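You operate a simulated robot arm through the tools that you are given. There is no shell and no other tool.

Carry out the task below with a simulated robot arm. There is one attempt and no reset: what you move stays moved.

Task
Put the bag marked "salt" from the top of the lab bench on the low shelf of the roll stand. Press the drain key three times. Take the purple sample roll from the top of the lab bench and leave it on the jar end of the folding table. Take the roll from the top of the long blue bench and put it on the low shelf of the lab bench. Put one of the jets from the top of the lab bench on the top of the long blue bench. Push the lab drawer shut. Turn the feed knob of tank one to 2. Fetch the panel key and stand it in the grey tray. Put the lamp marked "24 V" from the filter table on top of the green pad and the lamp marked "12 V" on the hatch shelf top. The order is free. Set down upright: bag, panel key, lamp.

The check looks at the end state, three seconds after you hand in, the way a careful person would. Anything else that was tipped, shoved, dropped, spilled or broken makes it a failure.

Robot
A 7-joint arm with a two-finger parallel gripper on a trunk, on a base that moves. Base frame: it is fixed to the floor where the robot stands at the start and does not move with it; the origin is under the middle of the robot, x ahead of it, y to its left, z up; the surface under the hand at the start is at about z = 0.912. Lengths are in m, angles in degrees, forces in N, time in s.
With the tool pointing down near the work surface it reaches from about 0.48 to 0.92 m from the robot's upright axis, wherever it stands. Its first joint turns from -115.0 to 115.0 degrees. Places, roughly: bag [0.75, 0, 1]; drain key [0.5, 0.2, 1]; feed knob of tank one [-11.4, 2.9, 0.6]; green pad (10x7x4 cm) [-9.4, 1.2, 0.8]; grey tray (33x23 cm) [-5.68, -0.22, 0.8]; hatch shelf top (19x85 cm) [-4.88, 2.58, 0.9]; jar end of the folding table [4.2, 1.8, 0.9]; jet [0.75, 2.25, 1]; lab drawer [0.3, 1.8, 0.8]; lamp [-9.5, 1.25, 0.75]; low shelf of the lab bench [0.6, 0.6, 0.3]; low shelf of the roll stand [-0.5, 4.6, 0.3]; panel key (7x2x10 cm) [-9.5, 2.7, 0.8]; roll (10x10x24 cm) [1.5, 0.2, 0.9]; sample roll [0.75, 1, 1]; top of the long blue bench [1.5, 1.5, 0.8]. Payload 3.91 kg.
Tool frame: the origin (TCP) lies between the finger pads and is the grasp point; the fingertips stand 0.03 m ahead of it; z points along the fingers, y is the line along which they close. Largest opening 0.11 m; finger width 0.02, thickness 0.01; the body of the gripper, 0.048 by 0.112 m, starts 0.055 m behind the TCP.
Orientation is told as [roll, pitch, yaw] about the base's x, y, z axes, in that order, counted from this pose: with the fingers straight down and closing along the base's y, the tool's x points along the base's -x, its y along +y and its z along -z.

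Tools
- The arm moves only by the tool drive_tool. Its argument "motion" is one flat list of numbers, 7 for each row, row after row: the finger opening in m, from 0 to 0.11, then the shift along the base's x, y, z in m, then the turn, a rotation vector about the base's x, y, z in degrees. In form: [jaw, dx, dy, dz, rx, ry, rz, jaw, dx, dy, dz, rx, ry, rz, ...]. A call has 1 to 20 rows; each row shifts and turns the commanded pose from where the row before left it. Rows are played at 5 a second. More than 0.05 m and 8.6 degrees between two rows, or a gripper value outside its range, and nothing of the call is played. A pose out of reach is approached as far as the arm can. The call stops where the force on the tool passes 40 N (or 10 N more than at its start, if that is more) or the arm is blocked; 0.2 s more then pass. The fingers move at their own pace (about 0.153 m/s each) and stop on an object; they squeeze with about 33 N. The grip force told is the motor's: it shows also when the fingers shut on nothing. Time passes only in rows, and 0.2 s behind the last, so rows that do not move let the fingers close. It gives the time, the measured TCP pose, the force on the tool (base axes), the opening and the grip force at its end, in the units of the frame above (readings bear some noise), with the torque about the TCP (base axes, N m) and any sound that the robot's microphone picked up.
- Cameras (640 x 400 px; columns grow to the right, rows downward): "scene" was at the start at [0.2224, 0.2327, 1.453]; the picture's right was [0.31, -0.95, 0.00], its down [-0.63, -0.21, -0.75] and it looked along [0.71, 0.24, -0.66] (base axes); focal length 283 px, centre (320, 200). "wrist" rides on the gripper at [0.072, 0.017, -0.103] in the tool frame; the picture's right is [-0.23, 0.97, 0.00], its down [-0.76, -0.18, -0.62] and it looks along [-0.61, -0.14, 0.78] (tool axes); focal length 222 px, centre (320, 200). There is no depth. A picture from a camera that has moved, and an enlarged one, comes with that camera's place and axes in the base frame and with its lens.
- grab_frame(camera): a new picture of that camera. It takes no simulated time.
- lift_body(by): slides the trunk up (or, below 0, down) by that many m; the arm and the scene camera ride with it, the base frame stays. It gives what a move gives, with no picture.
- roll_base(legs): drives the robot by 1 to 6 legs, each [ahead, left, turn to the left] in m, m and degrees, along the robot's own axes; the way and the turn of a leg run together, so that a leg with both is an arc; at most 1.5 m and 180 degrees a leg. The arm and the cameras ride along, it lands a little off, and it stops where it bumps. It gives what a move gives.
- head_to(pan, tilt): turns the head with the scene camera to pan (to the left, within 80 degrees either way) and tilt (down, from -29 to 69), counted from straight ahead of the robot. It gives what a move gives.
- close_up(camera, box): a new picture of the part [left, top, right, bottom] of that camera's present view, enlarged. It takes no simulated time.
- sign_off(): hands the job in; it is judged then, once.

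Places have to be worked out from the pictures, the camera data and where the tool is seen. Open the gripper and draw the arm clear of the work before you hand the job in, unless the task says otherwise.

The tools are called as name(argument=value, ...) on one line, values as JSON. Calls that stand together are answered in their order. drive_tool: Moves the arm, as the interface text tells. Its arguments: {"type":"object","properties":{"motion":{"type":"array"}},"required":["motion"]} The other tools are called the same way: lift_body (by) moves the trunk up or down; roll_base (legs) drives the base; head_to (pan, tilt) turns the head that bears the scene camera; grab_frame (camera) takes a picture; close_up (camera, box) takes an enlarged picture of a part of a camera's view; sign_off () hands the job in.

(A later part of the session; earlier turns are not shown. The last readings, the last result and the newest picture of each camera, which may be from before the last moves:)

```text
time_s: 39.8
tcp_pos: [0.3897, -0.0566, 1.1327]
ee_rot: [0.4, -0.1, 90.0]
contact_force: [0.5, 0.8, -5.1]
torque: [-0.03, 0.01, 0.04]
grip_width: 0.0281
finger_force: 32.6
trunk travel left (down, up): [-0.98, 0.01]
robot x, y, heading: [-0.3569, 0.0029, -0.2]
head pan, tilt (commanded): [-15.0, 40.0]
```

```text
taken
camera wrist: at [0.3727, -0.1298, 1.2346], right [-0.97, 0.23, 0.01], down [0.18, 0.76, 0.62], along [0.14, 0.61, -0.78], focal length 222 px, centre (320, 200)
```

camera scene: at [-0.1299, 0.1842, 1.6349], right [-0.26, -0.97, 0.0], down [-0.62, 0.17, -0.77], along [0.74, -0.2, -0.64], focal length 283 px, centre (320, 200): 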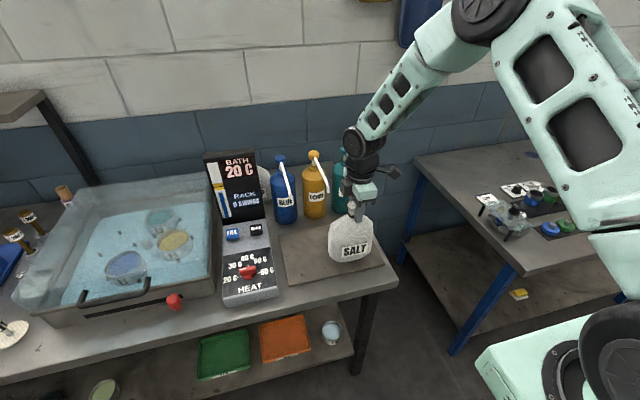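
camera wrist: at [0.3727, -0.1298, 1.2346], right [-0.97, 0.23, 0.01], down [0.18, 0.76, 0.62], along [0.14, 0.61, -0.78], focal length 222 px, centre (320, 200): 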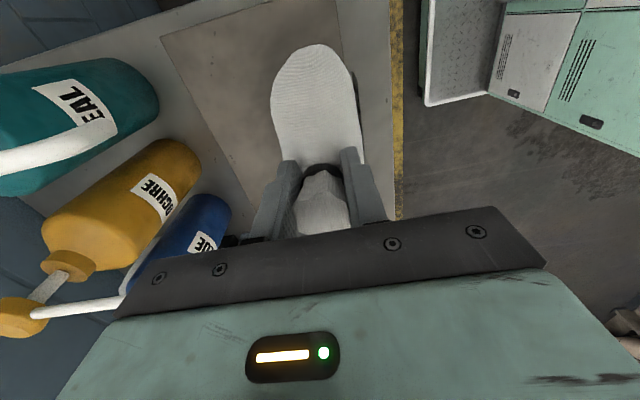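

The bag is above the slab with about 4–5 cm to go and the spouts are clear. I lower it in small steps until it touches.

drive_tool(motion=[0, 0, 0, -0.025, 0, 0, 0, 0, 0, 0, -0.008, 0, 0, 0, 0, 0, 0, -0.004, 0, 0, 0, 0, 0, 0, 0, 0, 0, 0])

close_up(camera="scene", box=[260, 140, 440, 290])

```text
time_s: 40.8
tcp_pos: [0.3894, -0.0557, 1.0956]
ee_rot: [0.4, -0.1, 90.0]
contact_force: [-1.4, 0.0, -1.2]
torque: [0.11, 0.17, 0.09]
grip_width: 0.0284
finger_force: 33.2
trunk travel left (down, up): [-0.98, 0.01]
robot x, y, heading: [-0.3561, 0.0, -0.1]
head pan, tilt (commanded): [-15.0, 40.0]
```

```text
2.67 times, centred on (350, 215) of scene
camera zoom: at [-0.1305, 0.1842, 1.6351], right [-0.26, -0.97, 0.0], down [-0.62, 0.17, -0.77], along [0.74, -0.2, -0.64], focal length 755 px, centre (240, 160)
```

zoom: 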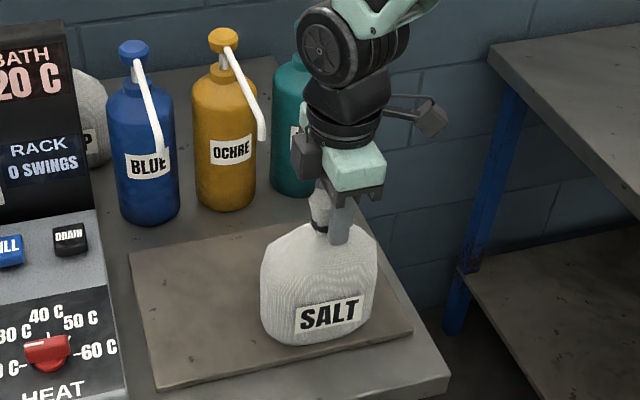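

The weight has come off the hand (−5.5 to −1.2 N): the bag rests on the slab. I lower 2 mm more, open the fingers and rise.

drive_tool(motion=[0, 0, 0, -0.001, 0, 0, 0, 0.04, 0, 0, 0, 0, 0, 0, 0.08, 0, 0, 0, 0, 0, 0, 0.08, 0, 0, 0.01, 0, 0, 0, 0.08, 0, 0, 0.04, 0, 0, 0, 0.08, 0, 0, 0.045, 0, 0, 0, 0.08, 0, 0, 0.045, 0, 0, 0])

grab_frame(camera="scene")

grab_frame(camera="wrist")

```text
time_s: 42.4
tcp_pos: [0.3896, -0.0547, 1.2361]
ee_rot: [0.4, -0.2, 90.1]
contact_force: [-0.3, -0.7, 0.6]
torque: [-0.01, 0.03, 0.04]
grip_width: 0.0802
finger_force: 0.1
trunk travel left (down, up): [-0.98, 0.01]
robot x, y, heading: [-0.3558, -0.0002, -0.1]
head pan, tilt (commanded): [-15.0, 40.0]
```

```text
taken
camera scene: at [-0.1301, 0.1844, 1.6349], right [-0.26, -0.97, 0.0], down [-0.62, 0.17, -0.77], along [0.74, -0.2, -0.64], focal length 283 px, centre (320, 200)
```

scene: 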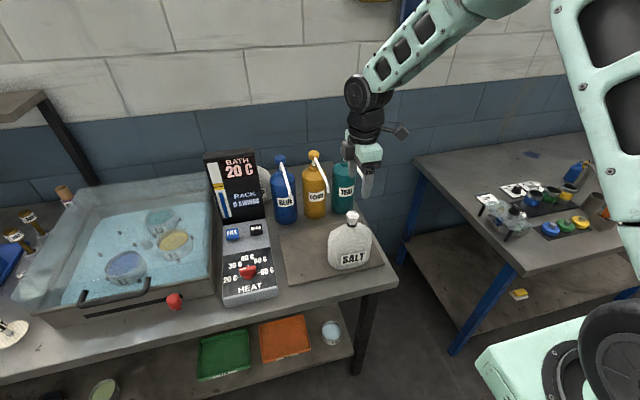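

```text
taken
camera wrist: at [0.373, -0.1275, 1.3394], right [-0.97, 0.23, 0.01], down [0.18, 0.76, 0.62], along [0.14, 0.61, -0.78], focal length 222 px, centre (320, 200)
```

wrist: 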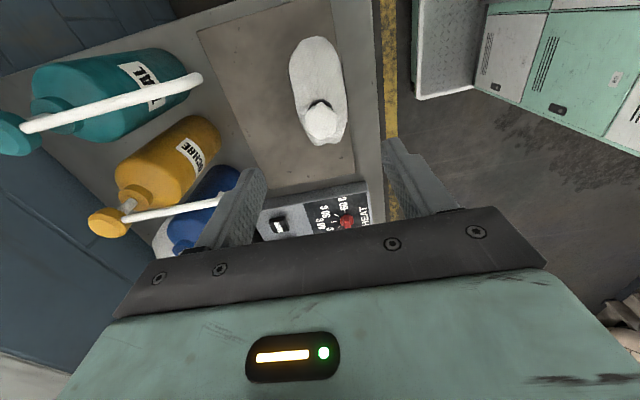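

The bag stands upright on the slab at about [0.389, −0.055], neck at z≈1.095. I back off 0.2 m and turn the tool to point horizontally ahead (camera on top) for a regrasp that fits under a shelf.

roll_base(legs=[[-0.2, 0, 0]])

drive_tool(motion=[0.08, 0, 0, 0, 0, 0, 8.5, 0.08, 0, 0, 0, 0, 0, 8.5, 0.08, 0, 0, 0, 0, 0, 8.5, 0.08, 0, 0, 0, 0, 0, 8.5, 0.08, 0, 0, 0, 0, 0, 8.5, 0.08, 0, 0, 0, 0, 0, 8.5, 0.08, 0, 0, 0, 0, 0, 8.5, 0.08, 0, 0, 0, 0, 0, 8.5, 0.08, 0, 0, 0, 0, 0, 8.5, 0.08, 0, 0, 0, 0, 0, 8.5, 0.08, 0, 0, 0, 0, 0, 5])

```text
time_s: 44.0
tcp_pos: [0.188, -0.0552, 1.2354]
ee_rot: [0.3, -0.2, 90.0]
contact_force: [0.2, 0.4, 0.4]
torque: [-0.03, 0.0, 0.01]
grip_width: 0.0801
finger_force: 0.1
trunk travel left (down, up): [-0.98, 0.01]
robot x, y, heading: [-0.5576, -0.0032, 0.0]
head pan, tilt (commanded): [-15.0, 40.0]
```

```text
time_s: 46.4
tcp_pos: [0.1878, -0.0552, 1.2364]
ee_rot: [0.3, -0.2, -180.0]
contact_force: [0.3, 0.4, 0.4]
torque: [-0.03, 0.01, 0.0]
grip_width: 0.0802
finger_force: 0.1
trunk travel left (down, up): [-0.98, 0.01]
robot x, y, heading: [-0.5572, 0.001, 0.3]
head pan, tilt (commanded): [-15.0, 40.0]
```

Yaw 180° was reached without trouble. Now I tilt the tool 90° about y to point it ahead, at the same spot.

drive_tool(motion=[0.08, 0, 0, 0, 0, -8.5, 0, 0.08, 0, 0, 0, 0, -8.5, 0, 0.08, 0, 0, 0, 0, -8.5, 0, 0.08, 0, 0, 0, 0, -8.5, 0, 0.08, 0, 0, 0, 0, -8.5, 0, 0.08, 0, 0, 0, 0, -8.5, 0, 0.08, 0, 0, 0, 0, -8.5, 0, 0.08, 0, 0, 0, 0, -8.5, 0, 0.08, 0, 0, 0, 0, -8.5, 0, 0.08, 0, 0, 0, 0, -8.5, 0, 0.08, 0, 0, 0, 0, -4.8, 0, 0.08, 0, 0, 0, 0, 0, 0])

grab_frame(camera="scene")

grab_frame(camera="wrist")

```text
time_s: 49.0
tcp_pos: [0.1873, -0.055, 1.2365]
ee_rot: [-1.3, 89.8, 178.5]
contact_force: [-0.1, -0.7, -0.9]
torque: [-0.01, -0.02, -0.01]
grip_width: 0.08
finger_force: 0.1
trunk travel left (down, up): [-0.98, 0.01]
robot x, y, heading: [-0.556, 0.0039, -0.3]
head pan, tilt (commanded): [-15.0, 40.0]
```

```text
taken
camera scene: at [-0.3321, 0.1842, 1.635], right [-0.26, -0.97, 0.0], down [-0.62, 0.17, -0.77], along [0.74, -0.2, -0.64], focal length 283 px, centre (320, 200)
```

scene: 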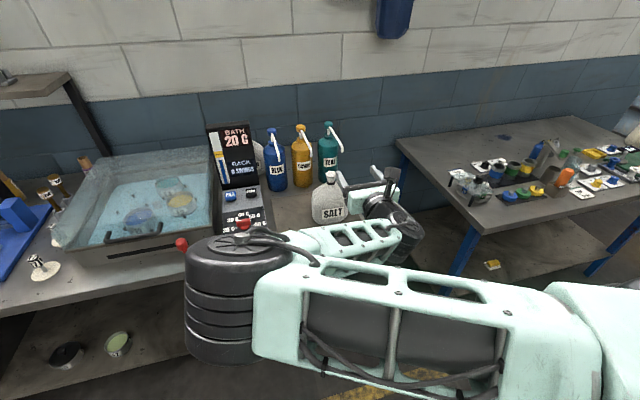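

```text
taken
camera wrist: at [0.0846, -0.0712, 1.3085], right [-0.01, -0.97, -0.23], down [-0.63, 0.18, -0.76], along [0.78, 0.14, -0.61], focal length 222 px, centre (320, 200)
```

wrist: 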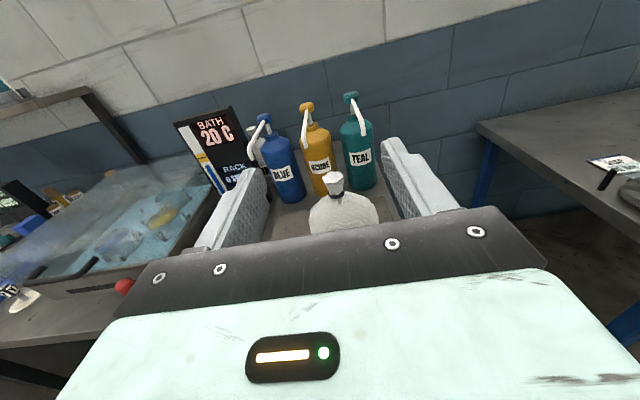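

The tool points ahead with the bag in view, knot around y≈−0.048. I take enlarged looks to fix the neck height before approaching.

close_up(camera="scene", box=[270, 140, 390, 240])

close_up(camera="wrist", box=[240, 140, 420, 250])

```text
4.00 times, centred on (330, 190) of scene
camera zoom: at [-0.3321, 0.1842, 1.635], right [-0.26, -0.97, 0.0], down [-0.62, 0.17, -0.77], along [0.74, -0.2, -0.64], focal length 1133 px, centre (280, 240)
```

zoom: 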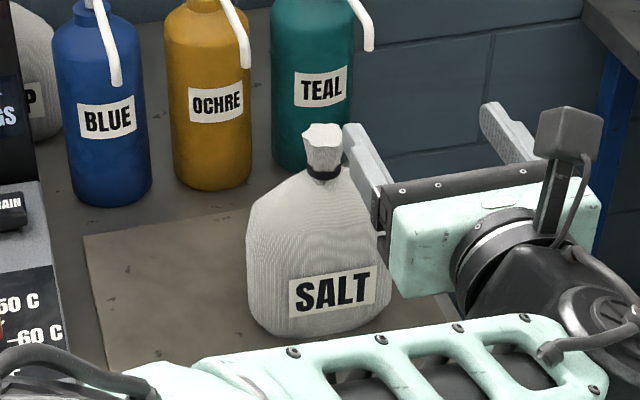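

```text
3.56 times, centred on (330, 195) of wrist
camera zoom: at [0.0846, -0.0712, 1.3085], right [-0.01, -0.97, -0.23], down [-0.63, 0.18, -0.76], along [0.78, 0.14, -0.61], focal length 790 px, centre (284, 218)
```

zoom: 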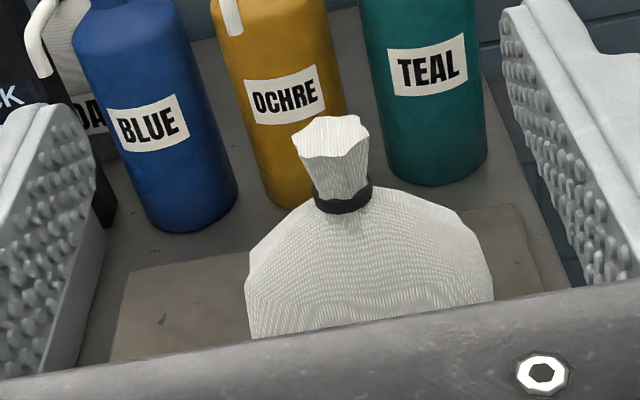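

The tie is at about [0.389, −0.047, 1.08] and the knot top at 1.115. I lower to z≈1.088 while still in front of the bench, narrow the jaw to 6.5 cm, and check where the arm's links sit.

drive_tool(motion=[0.065, 0, 0.008, -0.04, 0, 0, 0, 0.065, 0, 0, -0.04, 0, 0, 0, 0.065, 0, 0, -0.04, 0, 0, 0, 0.065, 0, 0, -0.028, 0, 0, 0])

head_to(pan=-5, tilt=50)

grab_frame(camera="scene")

grab_frame(camera="wrist")

```text
time_s: 50.0
tcp_pos: [0.1877, -0.0452, 1.0891]
ee_rot: [-0.2, 89.6, 179.3]
contact_force: [0.2, -0.2, 0.6]
torque: [0.01, -0.01, 0.03]
grip_width: 0.0651
finger_force: 0.0
trunk travel left (down, up): [-0.98, 0.01]
robot x, y, heading: [-0.5614, 0.0009, 0.1]
head pan, tilt (commanded): [-15.0, 40.0]
```

```text
time_s: 50.7
tcp_pos: [0.187, -0.0465, 1.0889]
ee_rot: [0.6, 89.6, -179.7]
contact_force: [-0.6, -0.6, -0.6]
torque: [-0.03, 0.01, -0.02]
grip_width: 0.0652
finger_force: 0.1
trunk travel left (down, up): [-0.98, 0.01]
robot x, y, heading: [-0.5536, 0.0016, -0.1]
head pan, tilt (commanded): [-5.0, 50.0]
```

```text
taken
camera scene: at [-0.3375, 0.1995, 1.6209], right [-0.09, -1.0, 0.0], down [-0.76, 0.07, -0.64], along [0.64, -0.06, -0.77], focal length 283 px, centre (320, 200)
```

scene: 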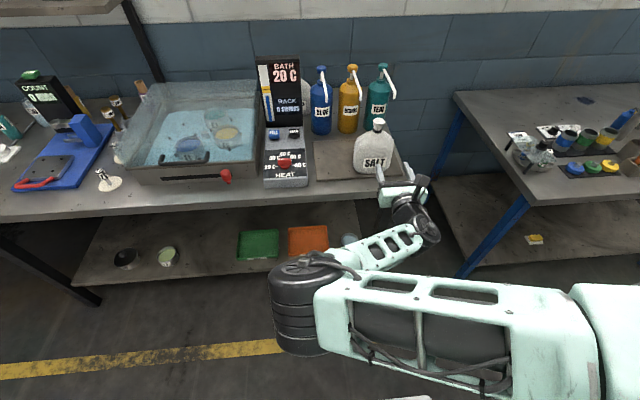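

```text
taken
camera wrist: at [0.0846, -0.0621, 1.1627], right [-0.01, -0.97, -0.23], down [-0.63, 0.18, -0.76], along [0.78, 0.14, -0.61], focal length 222 px, centre (320, 200)
```

wrist: 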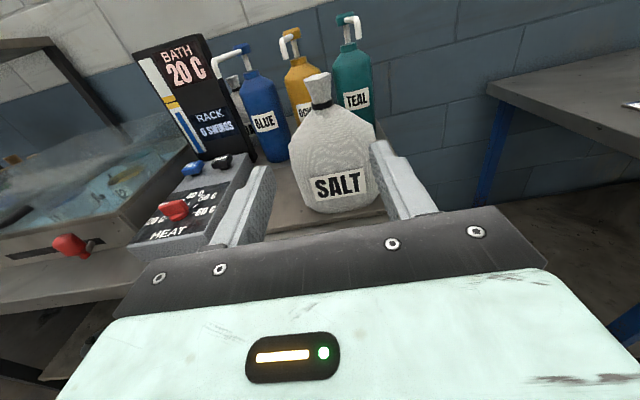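

Arm links are clear of the bench. I roll 0.1 m ahead and then reach the remaining 0.1 m with the arm, jaw 6.5 cm, to bring the neck between the pads.

roll_base(legs=[[0.1, 0, 0]])

grab_frame(camera="wrist")

grab_frame(camera="scene")

```text
time_s: 51.9
tcp_pos: [0.2893, -0.0442, 1.0909]
ee_rot: [0.9, 89.6, -179.3]
contact_force: [0.5, 0.0, -0.4]
torque: [-0.04, 0.04, 0.01]
grip_width: 0.0651
finger_force: 0.1
trunk travel left (down, up): [-0.98, 0.01]
robot x, y, heading: [-0.4558, 0.0015, -0.1]
head pan, tilt (commanded): [-5.0, 50.0]
```

```text
taken
camera wrist: at [0.1855, -0.0613, 1.1627], right [-0.01, -0.97, -0.23], down [-0.63, 0.18, -0.76], along [0.78, 0.14, -0.61], focal length 222 px, centre (320, 200)
```

wrist: 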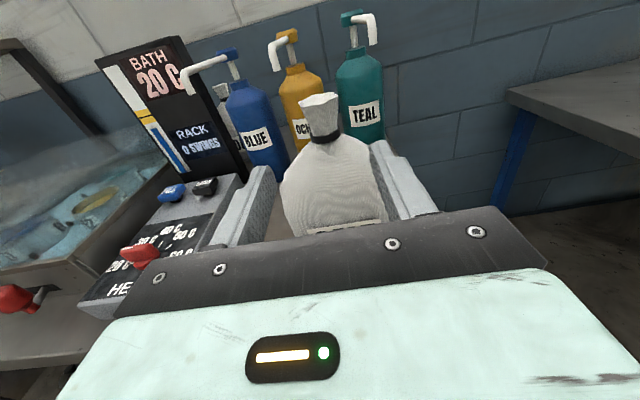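

```text
taken
camera scene: at [-0.237, 0.1998, 1.6209], right [-0.09, -1.0, 0.0], down [-0.76, 0.07, -0.64], along [0.64, -0.06, -0.77], focal length 283 px, centre (320, 200)
```

scene: 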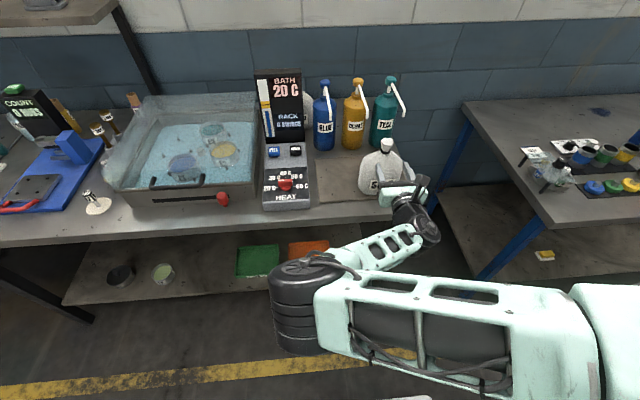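

The tie reads [0.389, −0.047, 1.077] and the TCP is 10 cm behind it. I advance 0.1 m in small rows, then close.

drive_tool(motion=[0.065, 0.04, -0.003, 0, 0, 0, 0, 0.065, 0.035, 0, 0, 0, 0, 0, 0.065, 0.023, 0, 0, 0, 0, 0, 0.065, 0, 0, 0, 0, 0, 0])

grab_frame(camera="wrist")

close_up(camera="scene", box=[320, 120, 480, 220])

```text
time_s: 52.9
tcp_pos: [0.3867, -0.0488, 1.0895]
ee_rot: [4.0, 89.7, -176.3]
contact_force: [0.0, 0.6, -0.2]
torque: [0.03, -0.01, -0.03]
grip_width: 0.065
finger_force: 0.0
trunk travel left (down, up): [-0.98, 0.01]
robot x, y, heading: [-0.4568, 0.0013, 0.1]
head pan, tilt (commanded): [-5.0, 50.0]
```

```text
taken
camera wrist: at [0.284, -0.0648, 1.1622], right [-0.01, -0.97, -0.23], down [-0.63, 0.18, -0.76], along [0.78, 0.14, -0.61], focal length 222 px, centre (320, 200)
```

wrist: 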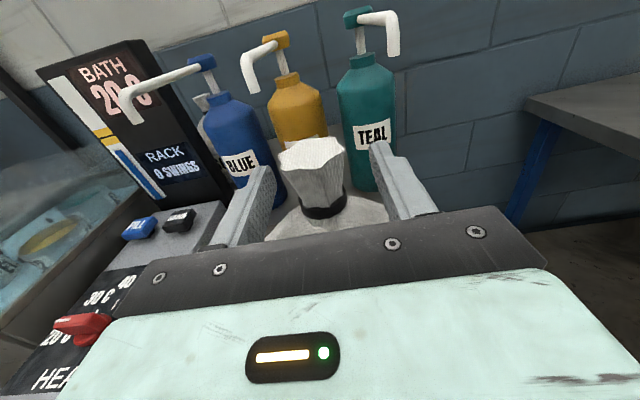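

```text
4.00 times, centred on (400, 170) of scene
camera zoom: at [-0.2367, 0.1998, 1.6208], right [-0.09, -1.0, 0.0], down [-0.76, 0.07, -0.64], along [0.64, -0.06, -0.77], focal length 1133 px, centre (0, 320)
```

zoom: 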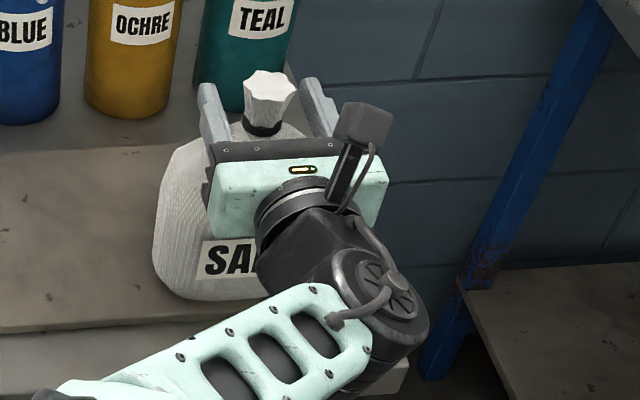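

The neck stands between the pads (tie at about x=0.38, y=−0.048). I close the fingers.

drive_tool(motion=[0, -0.003, 0, -0.001, 0, 0, 0, 0, 0, 0, 0, 0, 0, 0, 0, 0, 0, 0, 0, 0, 0, 0, 0, 0, 0, 0, 0, 0])

drive_tool(motion=[0, 0, 0, 0.02, 0, 0, 0, 0, 0, 0, 0.03, 0, 0, 0, 0, 0, 0, 0, 0, 0, 0])

grab_frame(camera="wrist")

close_up(camera="scene", box=[320, 120, 480, 220])

```text
time_s: 53.9
tcp_pos: [0.3837, -0.049, 1.0879]
ee_rot: [-0.1, 89.6, 179.7]
contact_force: [3.2, -0.6, 8.3]
torque: [-0.3, -0.27, 0.11]
grip_width: 0.0294
finger_force: 32.9
trunk travel left (down, up): [-0.98, 0.01]
robot x, y, heading: [-0.459, -0.0001, -0.2]
head pan, tilt (commanded): [-5.0, 50.0]
```

```text
time_s: 54.7
tcp_pos: [0.3852, -0.0476, 1.1363]
ee_rot: [3.5, 89.5, -176.8]
contact_force: [0.3, -0.3, -5.9]
torque: [0.01, 0.0, 0.0]
grip_width: 0.0294
finger_force: 33.0
trunk travel left (down, up): [-0.98, 0.01]
robot x, y, heading: [-0.4584, 0.0011, 0.0]
head pan, tilt (commanded): [-5.0, 50.0]
```

```text
taken
camera wrist: at [0.281, -0.065, 1.2097], right [-0.01, -0.97, -0.23], down [-0.63, 0.18, -0.76], along [0.78, 0.14, -0.61], focal length 222 px, centre (320, 200)
```

wrist: 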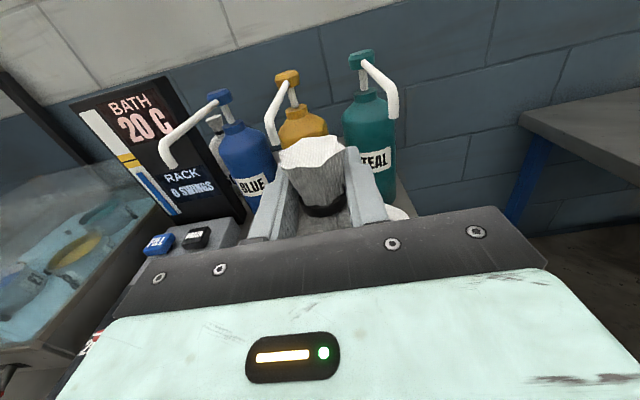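

```text
4.00 times, centred on (400, 170) of scene
camera zoom: at [-0.2365, 0.1998, 1.6208], right [-0.09, -1.0, 0.0], down [-0.76, 0.07, -0.64], along [0.64, -0.06, -0.77], focal length 1133 px, centre (0, 320)
```

zoom: 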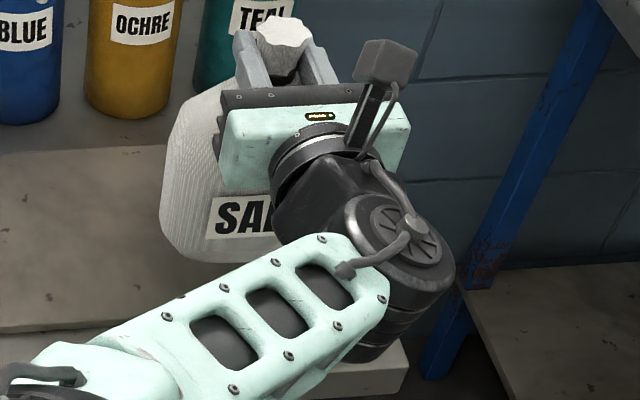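

The bag is held at the neck by the horizontal tool. I back up 0.35 m, then turn left to face along +y toward the roll stand, and look ahead.

roll_base(legs=[[-0.35, 0, 0], [0, 0, 90]])

head_to(pan=0, tilt=15)

grab_frame(camera="scene")

head_to(pan=70, tilt=15)

grab_frame(camera="scene")

```text
time_s: 56.5
tcp_pos: [0.178, 0.0123, 1.1393]
ee_rot: [13.1, 89.6, -163.5]
contact_force: [-0.1, 0.3, -6.4]
torque: [-0.04, 0.02, -0.03]
grip_width: 0.0292
finger_force: 32.9
trunk travel left (down, up): [-0.98, 0.01]
robot x, y, heading: [-0.6576, 0.0056, 3.8]
head pan, tilt (commanded): [-5.0, 50.0]
stopped in leg 1: the robot was blocked; the commanded pose is now the measured one
```

```text
time_s: 57.5
tcp_pos: [0.1777, 0.0133, 1.1404]
ee_rot: [17.1, 89.8, -159.5]
contact_force: [1.0, 0.8, -6.4]
torque: [0.04, 0.04, 0.01]
grip_width: 0.0294
finger_force: 32.5
trunk travel left (down, up): [-0.98, 0.01]
robot x, y, heading: [-0.6603, 0.0078, 3.9]
head pan, tilt (commanded): [0.0, 15.0]
```

```text
taken
camera scene: at [-0.4358, 0.2291, 1.6744], right [0.06, -1.0, 0.0], down [-0.26, -0.02, -0.97], along [0.96, 0.06, -0.26], focal length 283 px, centre (320, 200)
```

scene: 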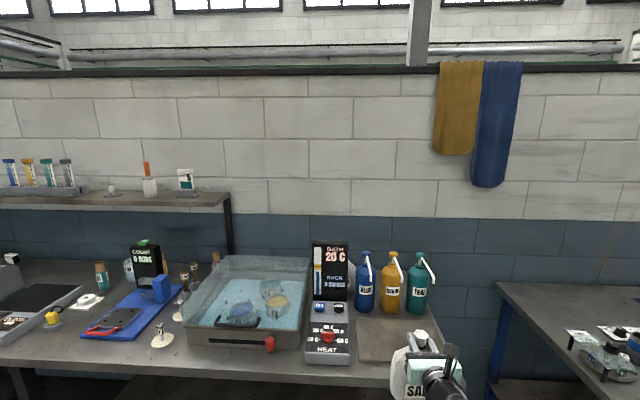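

```text
time_s: 59.0
tcp_pos: [0.1776, 0.0129, 1.1397]
ee_rot: [17.0, 89.8, -159.8]
contact_force: [-0.1, 0.6, -5.2]
torque: [0.06, 0.04, 0.02]
grip_width: 0.0292
finger_force: 33.4
trunk travel left (down, up): [-0.98, 0.01]
robot x, y, heading: [-0.6577, 0.0064, 3.7]
head pan, tilt (commanded): [70.0, 15.0]
```

```text
taken
camera scene: at [-0.5027, 0.3127, 1.6745], right [0.96, -0.28, 0.0], down [-0.07, -0.25, -0.97], along [0.27, 0.93, -0.26], focal length 283 px, centre (320, 200)
```

scene: 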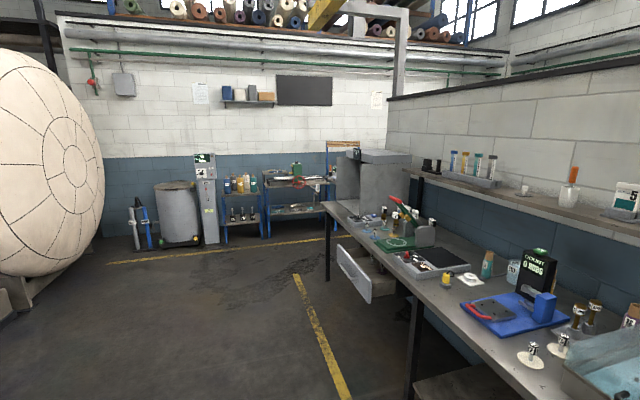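

The base bumped something behind at about x=−0.95. I look back over both sides as far as the head turns before moving again.

head_to(pan=80, tilt=35)

grab_frame(camera="scene")

head_to(pan=-80, tilt=30)

grab_frame(camera="scene")

grab_frame(camera="wrist")

```text
time_s: 59.8
tcp_pos: [0.1768, 0.0125, 1.1397]
ee_rot: [16.8, 89.8, -159.8]
contact_force: [0.3, 0.6, -6.7]
torque: [0.03, 0.0, -0.01]
grip_width: 0.0295
finger_force: 32.7
trunk travel left (down, up): [-0.98, 0.01]
robot x, y, heading: [-0.6592, 0.0062, 3.7]
head pan, tilt (commanded): [80.0, 35.0]
```

```text
taken
camera scene: at [-0.5193, 0.3106, 1.6426], right [0.99, -0.11, 0.0], down [-0.06, -0.57, -0.82], along [0.09, 0.81, -0.57], focal length 283 px, centre (320, 200)
```

scene: 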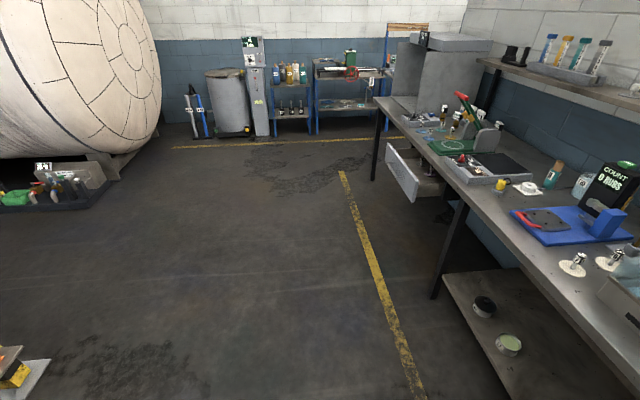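

```text
time_s: 62.2
tcp_pos: [0.1776, 0.0135, 1.1403]
ee_rot: [16.8, 89.8, -159.9]
contact_force: [-0.7, 0.3, -6.6]
torque: [-0.04, 0.04, -0.06]
grip_width: 0.029
finger_force: 33.1
trunk travel left (down, up): [-0.98, 0.01]
robot x, y, heading: [-0.6594, 0.0058, 3.6]
head pan, tilt (commanded): [-80.0, 30.0]
```

```text
taken
camera scene: at [-0.5074, 0.1352, 1.6503], right [-0.97, -0.24, 0.0], down [-0.12, 0.49, -0.87], along [0.21, -0.84, -0.5], focal length 283 px, centre (320, 200)
```

scene: 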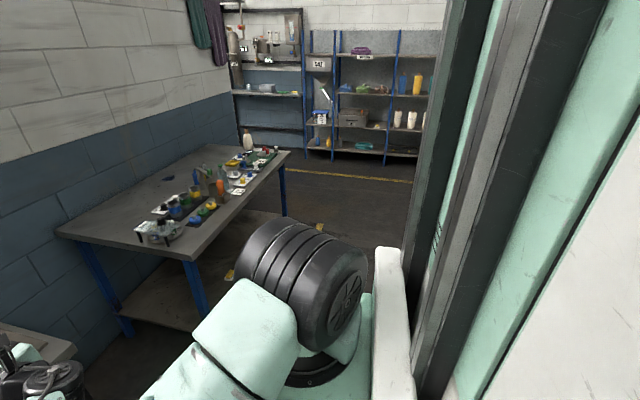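

```text
taken
camera wrist: at [0.0754, -0.01, 1.2126], right [0.06, -0.97, -0.23], down [-0.64, 0.14, -0.76], along [0.77, 0.19, -0.61], focal length 222 px, centre (320, 200)
```

wrist: 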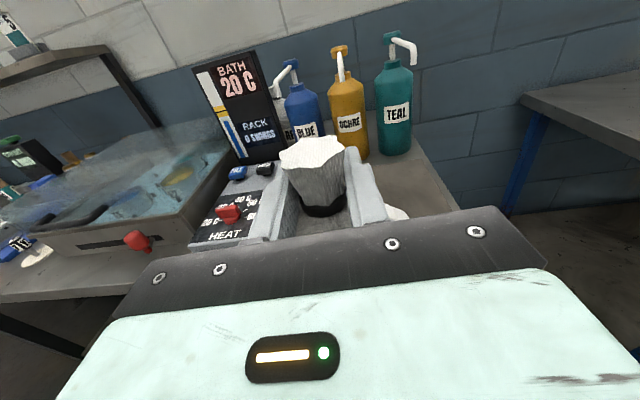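

There is a table or cart behind-left, so space between it and the bench is narrow. I raise the bag 0.2 m and draw it in 0.15 m so it clears everything while turning.

drive_tool(motion=[0, 0, 0, 0.04, 0, 0, 0, 0, 0, 0, 0.04, 0, 0, 0, 0, -0.02, 0, 0.04, 0, 0, 0, 0, -0.03, 0, 0.04, 0, 0, 0, 0, -0.03, 0, 0.03, 0, 0, 0, 0, -0.03, 0, 0, 0, 0, 0, 0, -0.03, 0, 0, 0, 0, 0, 0, 0, 0, 0, 0, 0, 0])

head_to(pan=0, tilt=45)

grab_frame(camera="scene")

```text
time_s: 64.0
tcp_pos: [0.0357, 0.0131, 1.3317]
ee_rot: [15.3, 89.8, -161.4]
contact_force: [0.6, -0.9, -6.0]
torque: [-0.08, 0.01, 0.0]
grip_width: 0.0296
finger_force: 32.9
trunk travel left (down, up): [-0.98, 0.01]
robot x, y, heading: [-0.6592, 0.0108, 3.7]
head pan, tilt (commanded): [-80.0, 30.0]
```

```text
time_s: 65.6
tcp_pos: [0.0354, 0.0123, 1.3312]
ee_rot: [17.3, 89.7, -159.1]
contact_force: [-0.1, -1.4, -6.6]
torque: [-0.08, 0.05, -0.02]
grip_width: 0.0293
finger_force: 33.2
trunk travel left (down, up): [-0.98, 0.01]
robot x, y, heading: [-0.6543, 0.009, 3.8]
head pan, tilt (commanded): [0.0, 45.0]
```

```text
taken
camera scene: at [-0.4478, 0.2283, 1.6277], right [0.06, -1.0, 0.0], down [-0.71, -0.05, -0.71], along [0.71, 0.05, -0.71], focal length 283 px, centre (320, 200)
```

scene: 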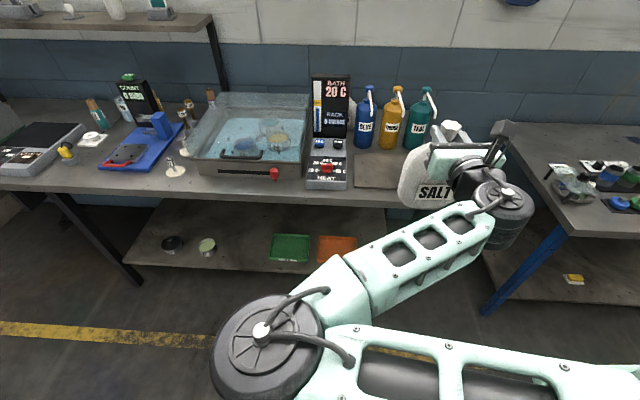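

The bag is tucked in and high. I move 0.12 m ahead and then turn left to heading ~90°.

roll_base(legs=[[0.12, 0, 0], [0, 0, 86]])

head_to(pan=70, tilt=20)

grab_frame(camera="scene")

head_to(pan=5, tilt=20)

grab_frame(camera="scene")

```text
time_s: 70.5
tcp_pos: [-0.5017, 0.7093, 1.3315]
ee_rot: [18.8, 89.8, -70.8]
contact_force: [0.4, -0.3, -4.9]
torque: [-0.01, 0.0, 0.01]
grip_width: 0.0294
finger_force: 32.9
trunk travel left (down, up): [-0.98, 0.01]
robot x, y, heading: [-0.5368, 0.0163, 90.5]
head pan, tilt (commanded): [0.0, 45.0]
```

```text
time_s: 71.9
tcp_pos: [-0.5023, 0.7093, 1.3305]
ee_rot: [18.8, 89.7, -70.9]
contact_force: [-0.1, 0.0, -5.8]
torque: [-0.04, -0.02, -0.01]
grip_width: 0.0295
finger_force: 32.8
trunk travel left (down, up): [-0.98, 0.01]
robot x, y, heading: [-0.537, 0.0119, 90.6]
head pan, tilt (commanded): [70.0, 20.0]
```

```text
taken
camera scene: at [-0.8308, 0.1887, 1.6664], right [0.33, 0.94, 0.0], down [0.32, -0.11, -0.94], along [-0.89, 0.31, -0.34], focal length 283 px, centre (320, 200)
```

scene: 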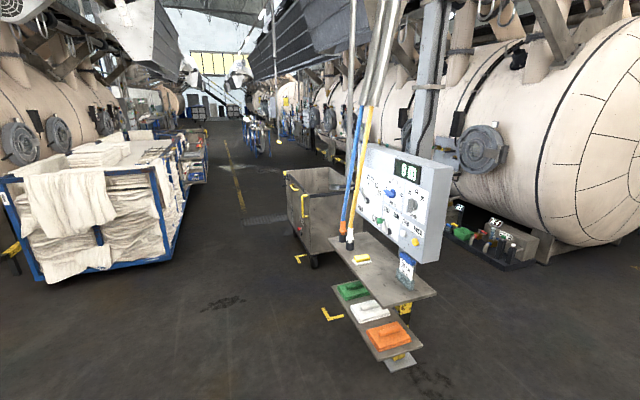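

```text
time_s: 73.3
tcp_pos: [-0.502, 0.7101, 1.3305]
ee_rot: [18.9, 89.8, -70.8]
contact_force: [0.3, -0.3, -5.6]
torque: [0.01, -0.03, 0.06]
grip_width: 0.0295
finger_force: 32.9
trunk travel left (down, up): [-0.98, 0.01]
robot x, y, heading: [-0.5377, 0.0166, 90.5]
head pan, tilt (commanded): [5.0, 20.0]
```

```text
taken
camera scene: at [-0.7521, 0.2503, 1.6664], right [1.0, 0.1, 0.0], down [0.03, -0.34, -0.94], along [-0.09, 0.94, -0.34], focal length 283 px, centre (320, 200)
```

scene: 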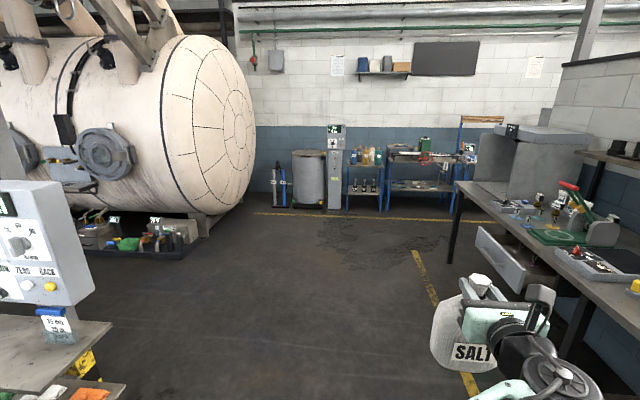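

The control stand behind is still standing; ahead the lane toward the roll stand (blue legs, bottles on top, about x=−0.46, y≈4.5) is clear, with the open drawer to the right at x≈0.15. I drive 2.6 m ahead.

roll_base(legs=[[1.4, 0, 0], [1.2, 0, 0]])

grab_frame(camera="scene")

head_to(pan=-15, tilt=35)

grab_frame(camera="scene")

```text
time_s: 85.9
tcp_pos: [-0.5686, 3.3069, 1.332]
ee_rot: [19.2, 89.8, -69.9]
contact_force: [0.0, 0.1, -5.6]
torque: [-0.03, 0.05, 0.02]
grip_width: 0.0295
finger_force: 33.0
trunk travel left (down, up): [-0.98, 0.01]
robot x, y, heading: [-0.5923, 2.6132, 91.2]
head pan, tilt (commanded): [5.0, 20.0]
```

```text
taken
camera scene: at [-0.8117, 2.8447, 1.6664], right [0.99, 0.11, 0.0], down [0.04, -0.34, -0.94], along [-0.1, 0.93, -0.34], focal length 283 px, centre (320, 200)
```

scene: 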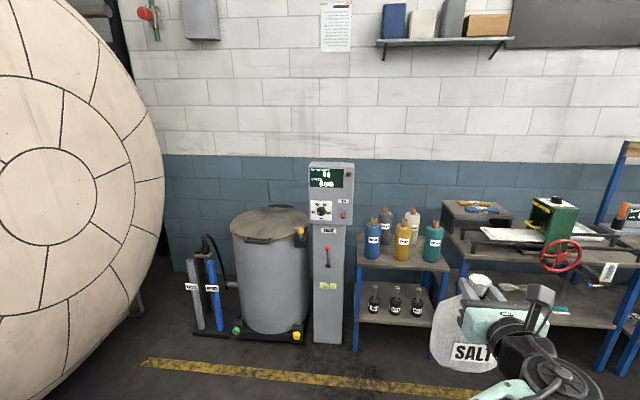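

```text
time_s: 86.8
tcp_pos: [-0.5695, 3.3071, 1.3312]
ee_rot: [18.7, 89.8, -70.3]
contact_force: [-0.7, 1.2, -5.6]
torque: [-0.03, 0.04, -0.01]
grip_width: 0.0296
finger_force: 32.8
trunk travel left (down, up): [-0.98, 0.01]
robot x, y, heading: [-0.5963, 2.6169, 91.2]
head pan, tilt (commanded): [-15.0, 35.0]
```

```text
taken
camera scene: at [-0.7807, 2.8377, 1.6426], right [0.97, -0.24, 0.0], down [-0.14, -0.56, -0.82], along [0.19, 0.8, -0.57], focal length 283 px, centre (320, 200)
```

scene: 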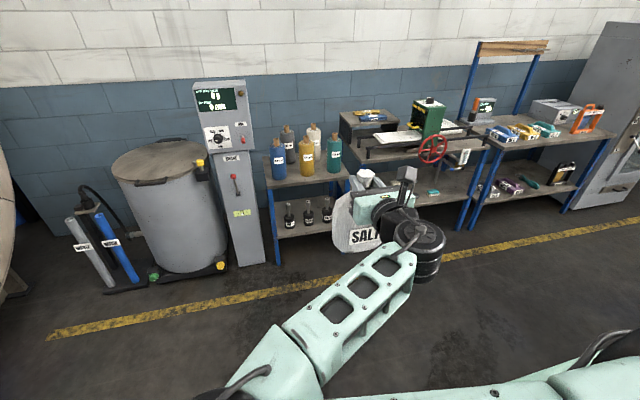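

The stand with five cloth rolls on top and three small items on its low shelf must be the roll stand. I take an enlarged look to find free space on its low shelf.

close_up(camera="scene", box=[240, 100, 400, 270])

head_to(pan=10, tilt=30)

close_up(camera="scene", box=[320, 100, 520, 300])

```text
2.35 times, centred on (320, 185) of scene
camera zoom: at [-0.7807, 2.8377, 1.6426], right [0.97, -0.24, 0.0], down [-0.14, -0.56, -0.82], along [0.19, 0.8, -0.57], focal length 666 px, centre (320, 235)
```

zoom: 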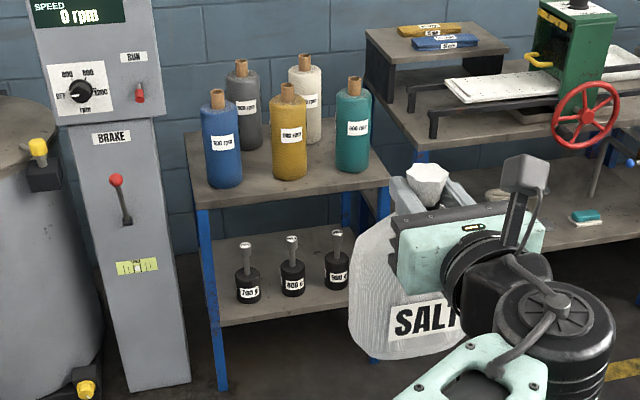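

```text
time_s: 87.7
tcp_pos: [-0.5675, 3.3066, 1.3314]
ee_rot: [18.8, 89.7, -70.2]
contact_force: [-0.5, -0.9, -5.9]
torque: [-0.04, -0.03, 0.02]
grip_width: 0.0293
finger_force: 32.7
trunk travel left (down, up): [-0.98, 0.01]
robot x, y, heading: [-0.5925, 2.6126, 91.4]
head pan, tilt (commanded): [10.0, 30.0]
```

```text
2.00 times, centred on (420, 200) of scene
camera zoom: at [-0.8192, 2.8409, 1.6503], right [0.98, 0.19, 0.0], down [0.1, -0.49, -0.87], along [-0.17, 0.85, -0.5], focal length 566 px, centre (120, 200)
```

zoom: 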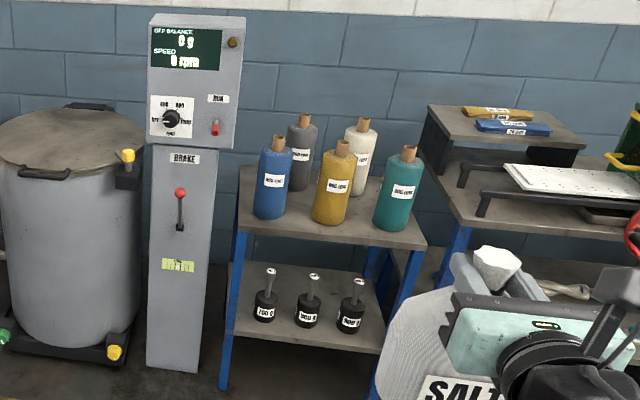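

The low shelf spans about x −0.74…−0.245, y 4.33…4.74 at z≈0.30, with three tall weights standing at y≈4.45, leaving a front strip about 8.5 cm deep; the bag is some 7 cm thick. I drive nearer, shift right, and lower the trunk part-way for a better look.

roll_base(legs=[[0.5, -0.15, 0]])

lift_body(by=-0.35)

head_to(pan=-5, tilt=30)

grab_frame(camera="scene")

grab_frame(camera="wrist")

```text
time_s: 90.7
tcp_pos: [-0.4292, 3.8042, 1.3313]
ee_rot: [19.6, 89.7, -69.3]
contact_force: [0.5, 0.3, -5.7]
torque: [-0.02, -0.05, 0.01]
grip_width: 0.0294
finger_force: 32.9
trunk travel left (down, up): [-0.98, 0.01]
robot x, y, heading: [-0.4521, 3.1065, 91.2]
head pan, tilt (commanded): [10.0, 30.0]
```

```text
time_s: 94.1
tcp_pos: [-0.4298, 3.8044, 0.9817]
ee_rot: [19.2, 89.8, -69.7]
contact_force: [-0.8, -0.2, -6.1]
torque: [-0.03, 0.03, 0.02]
grip_width: 0.0291
finger_force: 33.2
trunk travel left (down, up): [-0.63, 0.36]
robot x, y, heading: [-0.4509, 3.1116, 91.1]
head pan, tilt (commanded): [10.0, 30.0]
```

```text
time_s: 94.9
tcp_pos: [-0.4291, 3.8056, 0.9808]
ee_rot: [18.7, 89.8, -70.4]
contact_force: [-0.9, 0.8, -5.4]
torque: [-0.05, -0.04, -0.01]
grip_width: 0.0291
finger_force: 33.2
trunk travel left (down, up): [-0.63, 0.36]
robot x, y, heading: [-0.4561, 3.1084, 91.4]
head pan, tilt (commanded): [-5.0, 30.0]
```

```text
taken
camera scene: at [-0.6557, 3.3396, 1.3003], right [1.0, -0.06, 0.0], down [-0.03, -0.5, -0.87], along [0.05, 0.86, -0.5], focal length 283 px, centre (320, 200)
```

scene: 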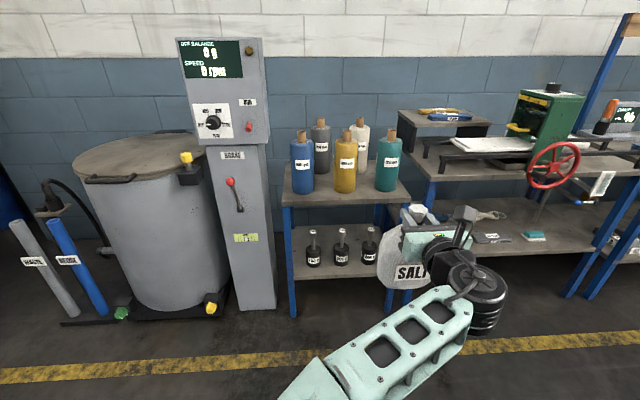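

```text
taken
camera wrist: at [-0.4103, 3.7022, 1.0535], right [0.97, 0.02, -0.23], down [-0.17, -0.63, -0.76], along [-0.16, 0.78, -0.61], focal length 222 px, centre (320, 200)
```

wrist: 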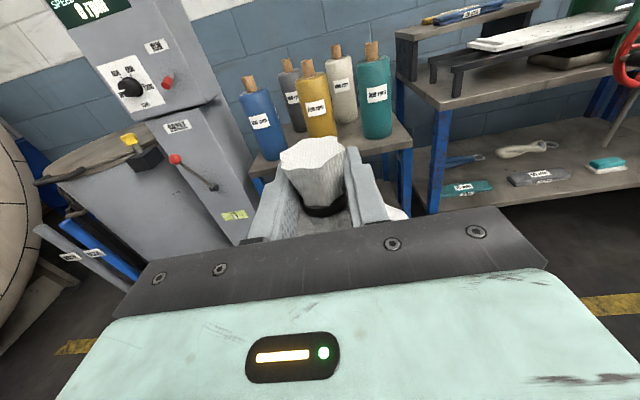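

I take an enlarged view of the low shelf to measure the strip in front of the weights.

close_up(camera="scene", box=[270, 170, 430, 320])

```text
2.67 times, centred on (350, 245) of scene
camera zoom: at [-0.6557, 3.3396, 1.3003], right [1.0, -0.06, 0.0], down [-0.03, -0.5, -0.87], along [0.05, 0.86, -0.5], focal length 755 px, centre (240, 80)
```

zoom: 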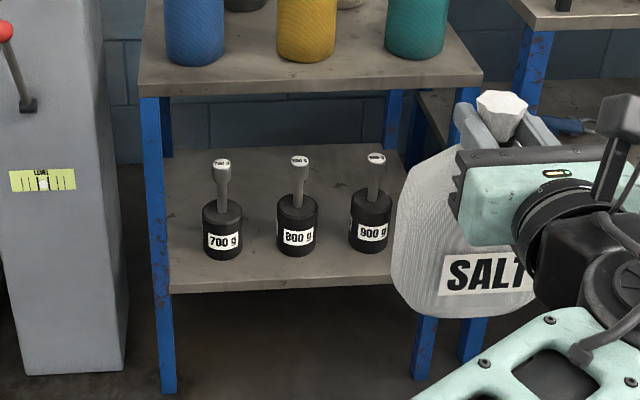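

The strip in front of the weights is ≈7.6 cm deep (front edge y≈4.328, weight fronts y≈4.404), and the bag's pillow shape fits best centred between the 800 g and 900 g weights at x≈−0.407. Before lowering further I check the elbow against the base.

head_to(pan=-20, tilt=65)

grab_frame(camera="scene")

```text
time_s: 95.9
tcp_pos: [-0.4292, 3.8046, 0.981]
ee_rot: [18.9, 89.8, -70.0]
contact_force: [0.9, 0.0, -5.5]
torque: [-0.03, 0.0, 0.0]
grip_width: 0.0293
finger_force: 32.8
trunk travel left (down, up): [-0.63, 0.36]
robot x, y, heading: [-0.4548, 3.1079, 91.4]
head pan, tilt (commanded): [-20.0, 65.0]
```

```text
taken
camera scene: at [-0.642, 3.3069, 1.2527], right [0.95, -0.32, 0.0], down [-0.29, -0.86, -0.42], along [0.14, 0.4, -0.91], focal length 283 px, centre (320, 200)
```

scene: 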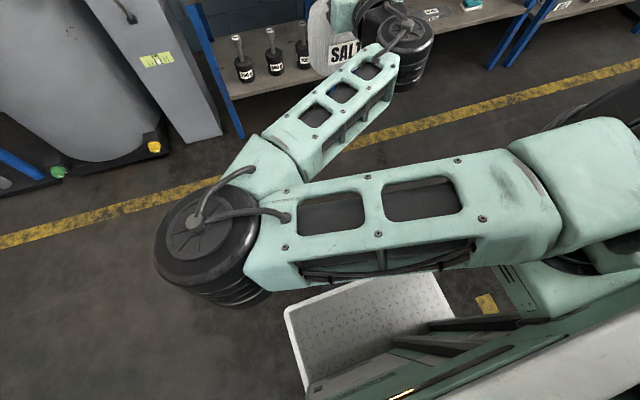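

The arm is level and the base platform is low (front edge 0.28 m ahead of the robot centre), so lowering is safe. I lower the trunk by 0.48 m, bringing the bag bottom to about z=0.335.

lift_body(by=-0.48)

grab_frame(camera="scene")

head_to(pan=-10, tilt=30)

grab_frame(camera="scene")

```text
refused: -0.48 is not a number from -0.4 to 0.4
```

```text
taken
camera scene: at [-0.642, 3.3069, 1.2527], right [0.95, -0.32, 0.0], down [-0.29, -0.86, -0.42], along [0.14, 0.4, -0.91], focal length 283 px, centre (320, 200)
```

scene: 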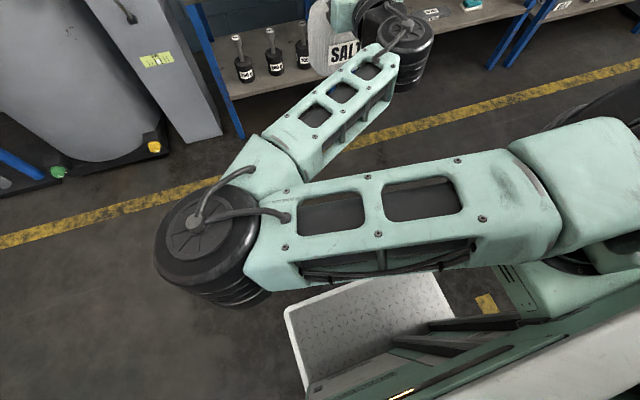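

```text
time_s: 96.9
tcp_pos: [-0.4299, 3.8051, 0.9803]
ee_rot: [19.0, 89.8, -69.9]
contact_force: [-0.2, 0.7, -5.9]
torque: [-0.01, -0.04, 0.0]
grip_width: 0.0294
finger_force: 33.3
trunk travel left (down, up): [-0.63, 0.36]
robot x, y, heading: [-0.4538, 3.1073, 91.4]
head pan, tilt (commanded): [-10.0, 30.0]
```

```text
taken
camera scene: at [-0.6478, 3.3387, 1.3002], right [0.99, -0.15, 0.0], down [-0.08, -0.5, -0.87], along [0.13, 0.86, -0.5], focal length 283 px, centre (320, 200)
```

scene: 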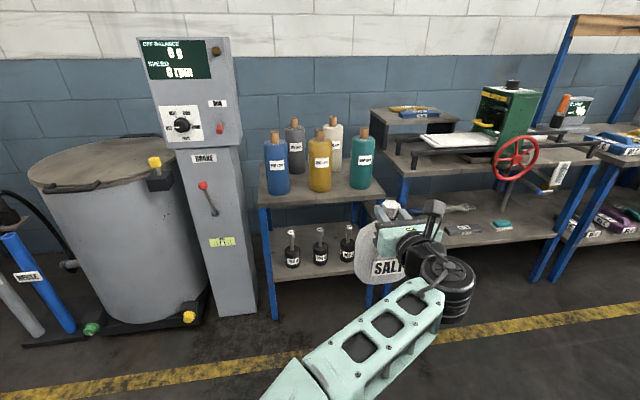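

The lift is limited to 0.4 m per call, so I lower in two parts (0.24 m each) and check the view after.

lift_body(by=-0.24)

lift_body(by=-0.24)

grab_frame(camera="scene")

head_to(pan=-20, tilt=65)

grab_frame(camera="scene")

```text
time_s: 99.4
tcp_pos: [-0.4297, 3.8045, 0.7411]
ee_rot: [18.9, 89.8, -69.9]
contact_force: [0.1, 0.1, -5.9]
torque: [-0.03, -0.01, -0.01]
grip_width: 0.0295
finger_force: 32.7
trunk travel left (down, up): [-0.39, 0.6]
robot x, y, heading: [-0.4536, 3.1138, 91.2]
head pan, tilt (commanded): [-10.0, 30.0]
```

```text
time_s: 101.9
tcp_pos: [-0.4286, 3.8046, 0.501]
ee_rot: [19.0, 89.8, -69.9]
contact_force: [-1.1, -0.2, -5.4]
torque: [0.01, 0.03, 0.01]
grip_width: 0.0292
finger_force: 33.6
trunk travel left (down, up): [-0.15, 0.84]
robot x, y, heading: [-0.4554, 3.1155, 91.2]
head pan, tilt (commanded): [-10.0, 30.0]
```

```text
taken
camera scene: at [-0.6478, 3.3386, 0.8204], right [0.99, -0.15, 0.0], down [-0.08, -0.49, -0.87], along [0.13, 0.86, -0.5], focal length 283 px, centre (320, 200)
```

scene: 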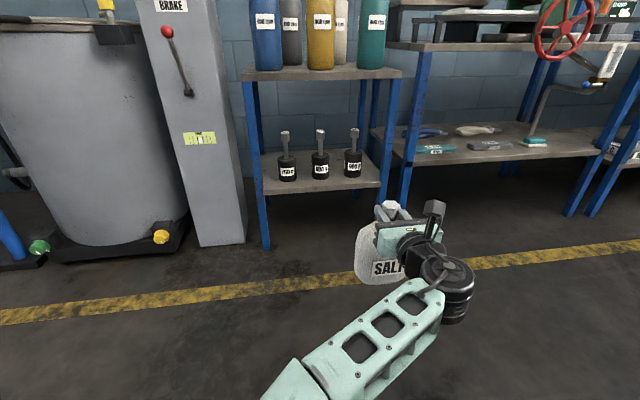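

```text
time_s: 102.9
tcp_pos: [-0.4289, 3.805, 0.4998]
ee_rot: [18.6, 89.8, -70.3]
contact_force: [0.1, -0.3, -6.0]
torque: [-0.06, -0.02, 0.02]
grip_width: 0.0292
finger_force: 33.5
trunk travel left (down, up): [-0.15, 0.84]
robot x, y, heading: [-0.4509, 3.1122, 91.4]
head pan, tilt (commanded): [-20.0, 65.0]
```

```text
taken
camera scene: at [-0.642, 3.3067, 0.7727], right [0.95, -0.32, 0.0], down [-0.29, -0.86, -0.42], along [0.14, 0.4, -0.91], focal length 283 px, centre (320, 200)
```

scene: 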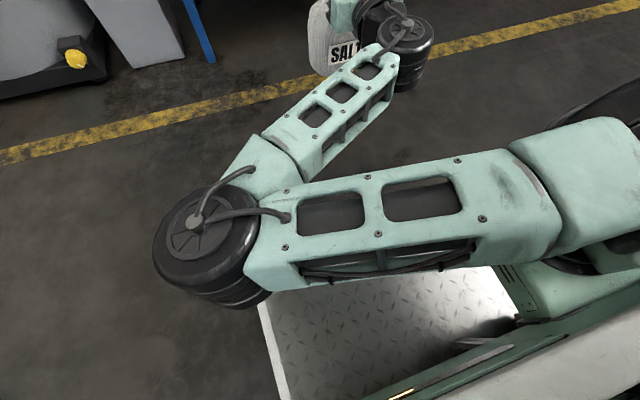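

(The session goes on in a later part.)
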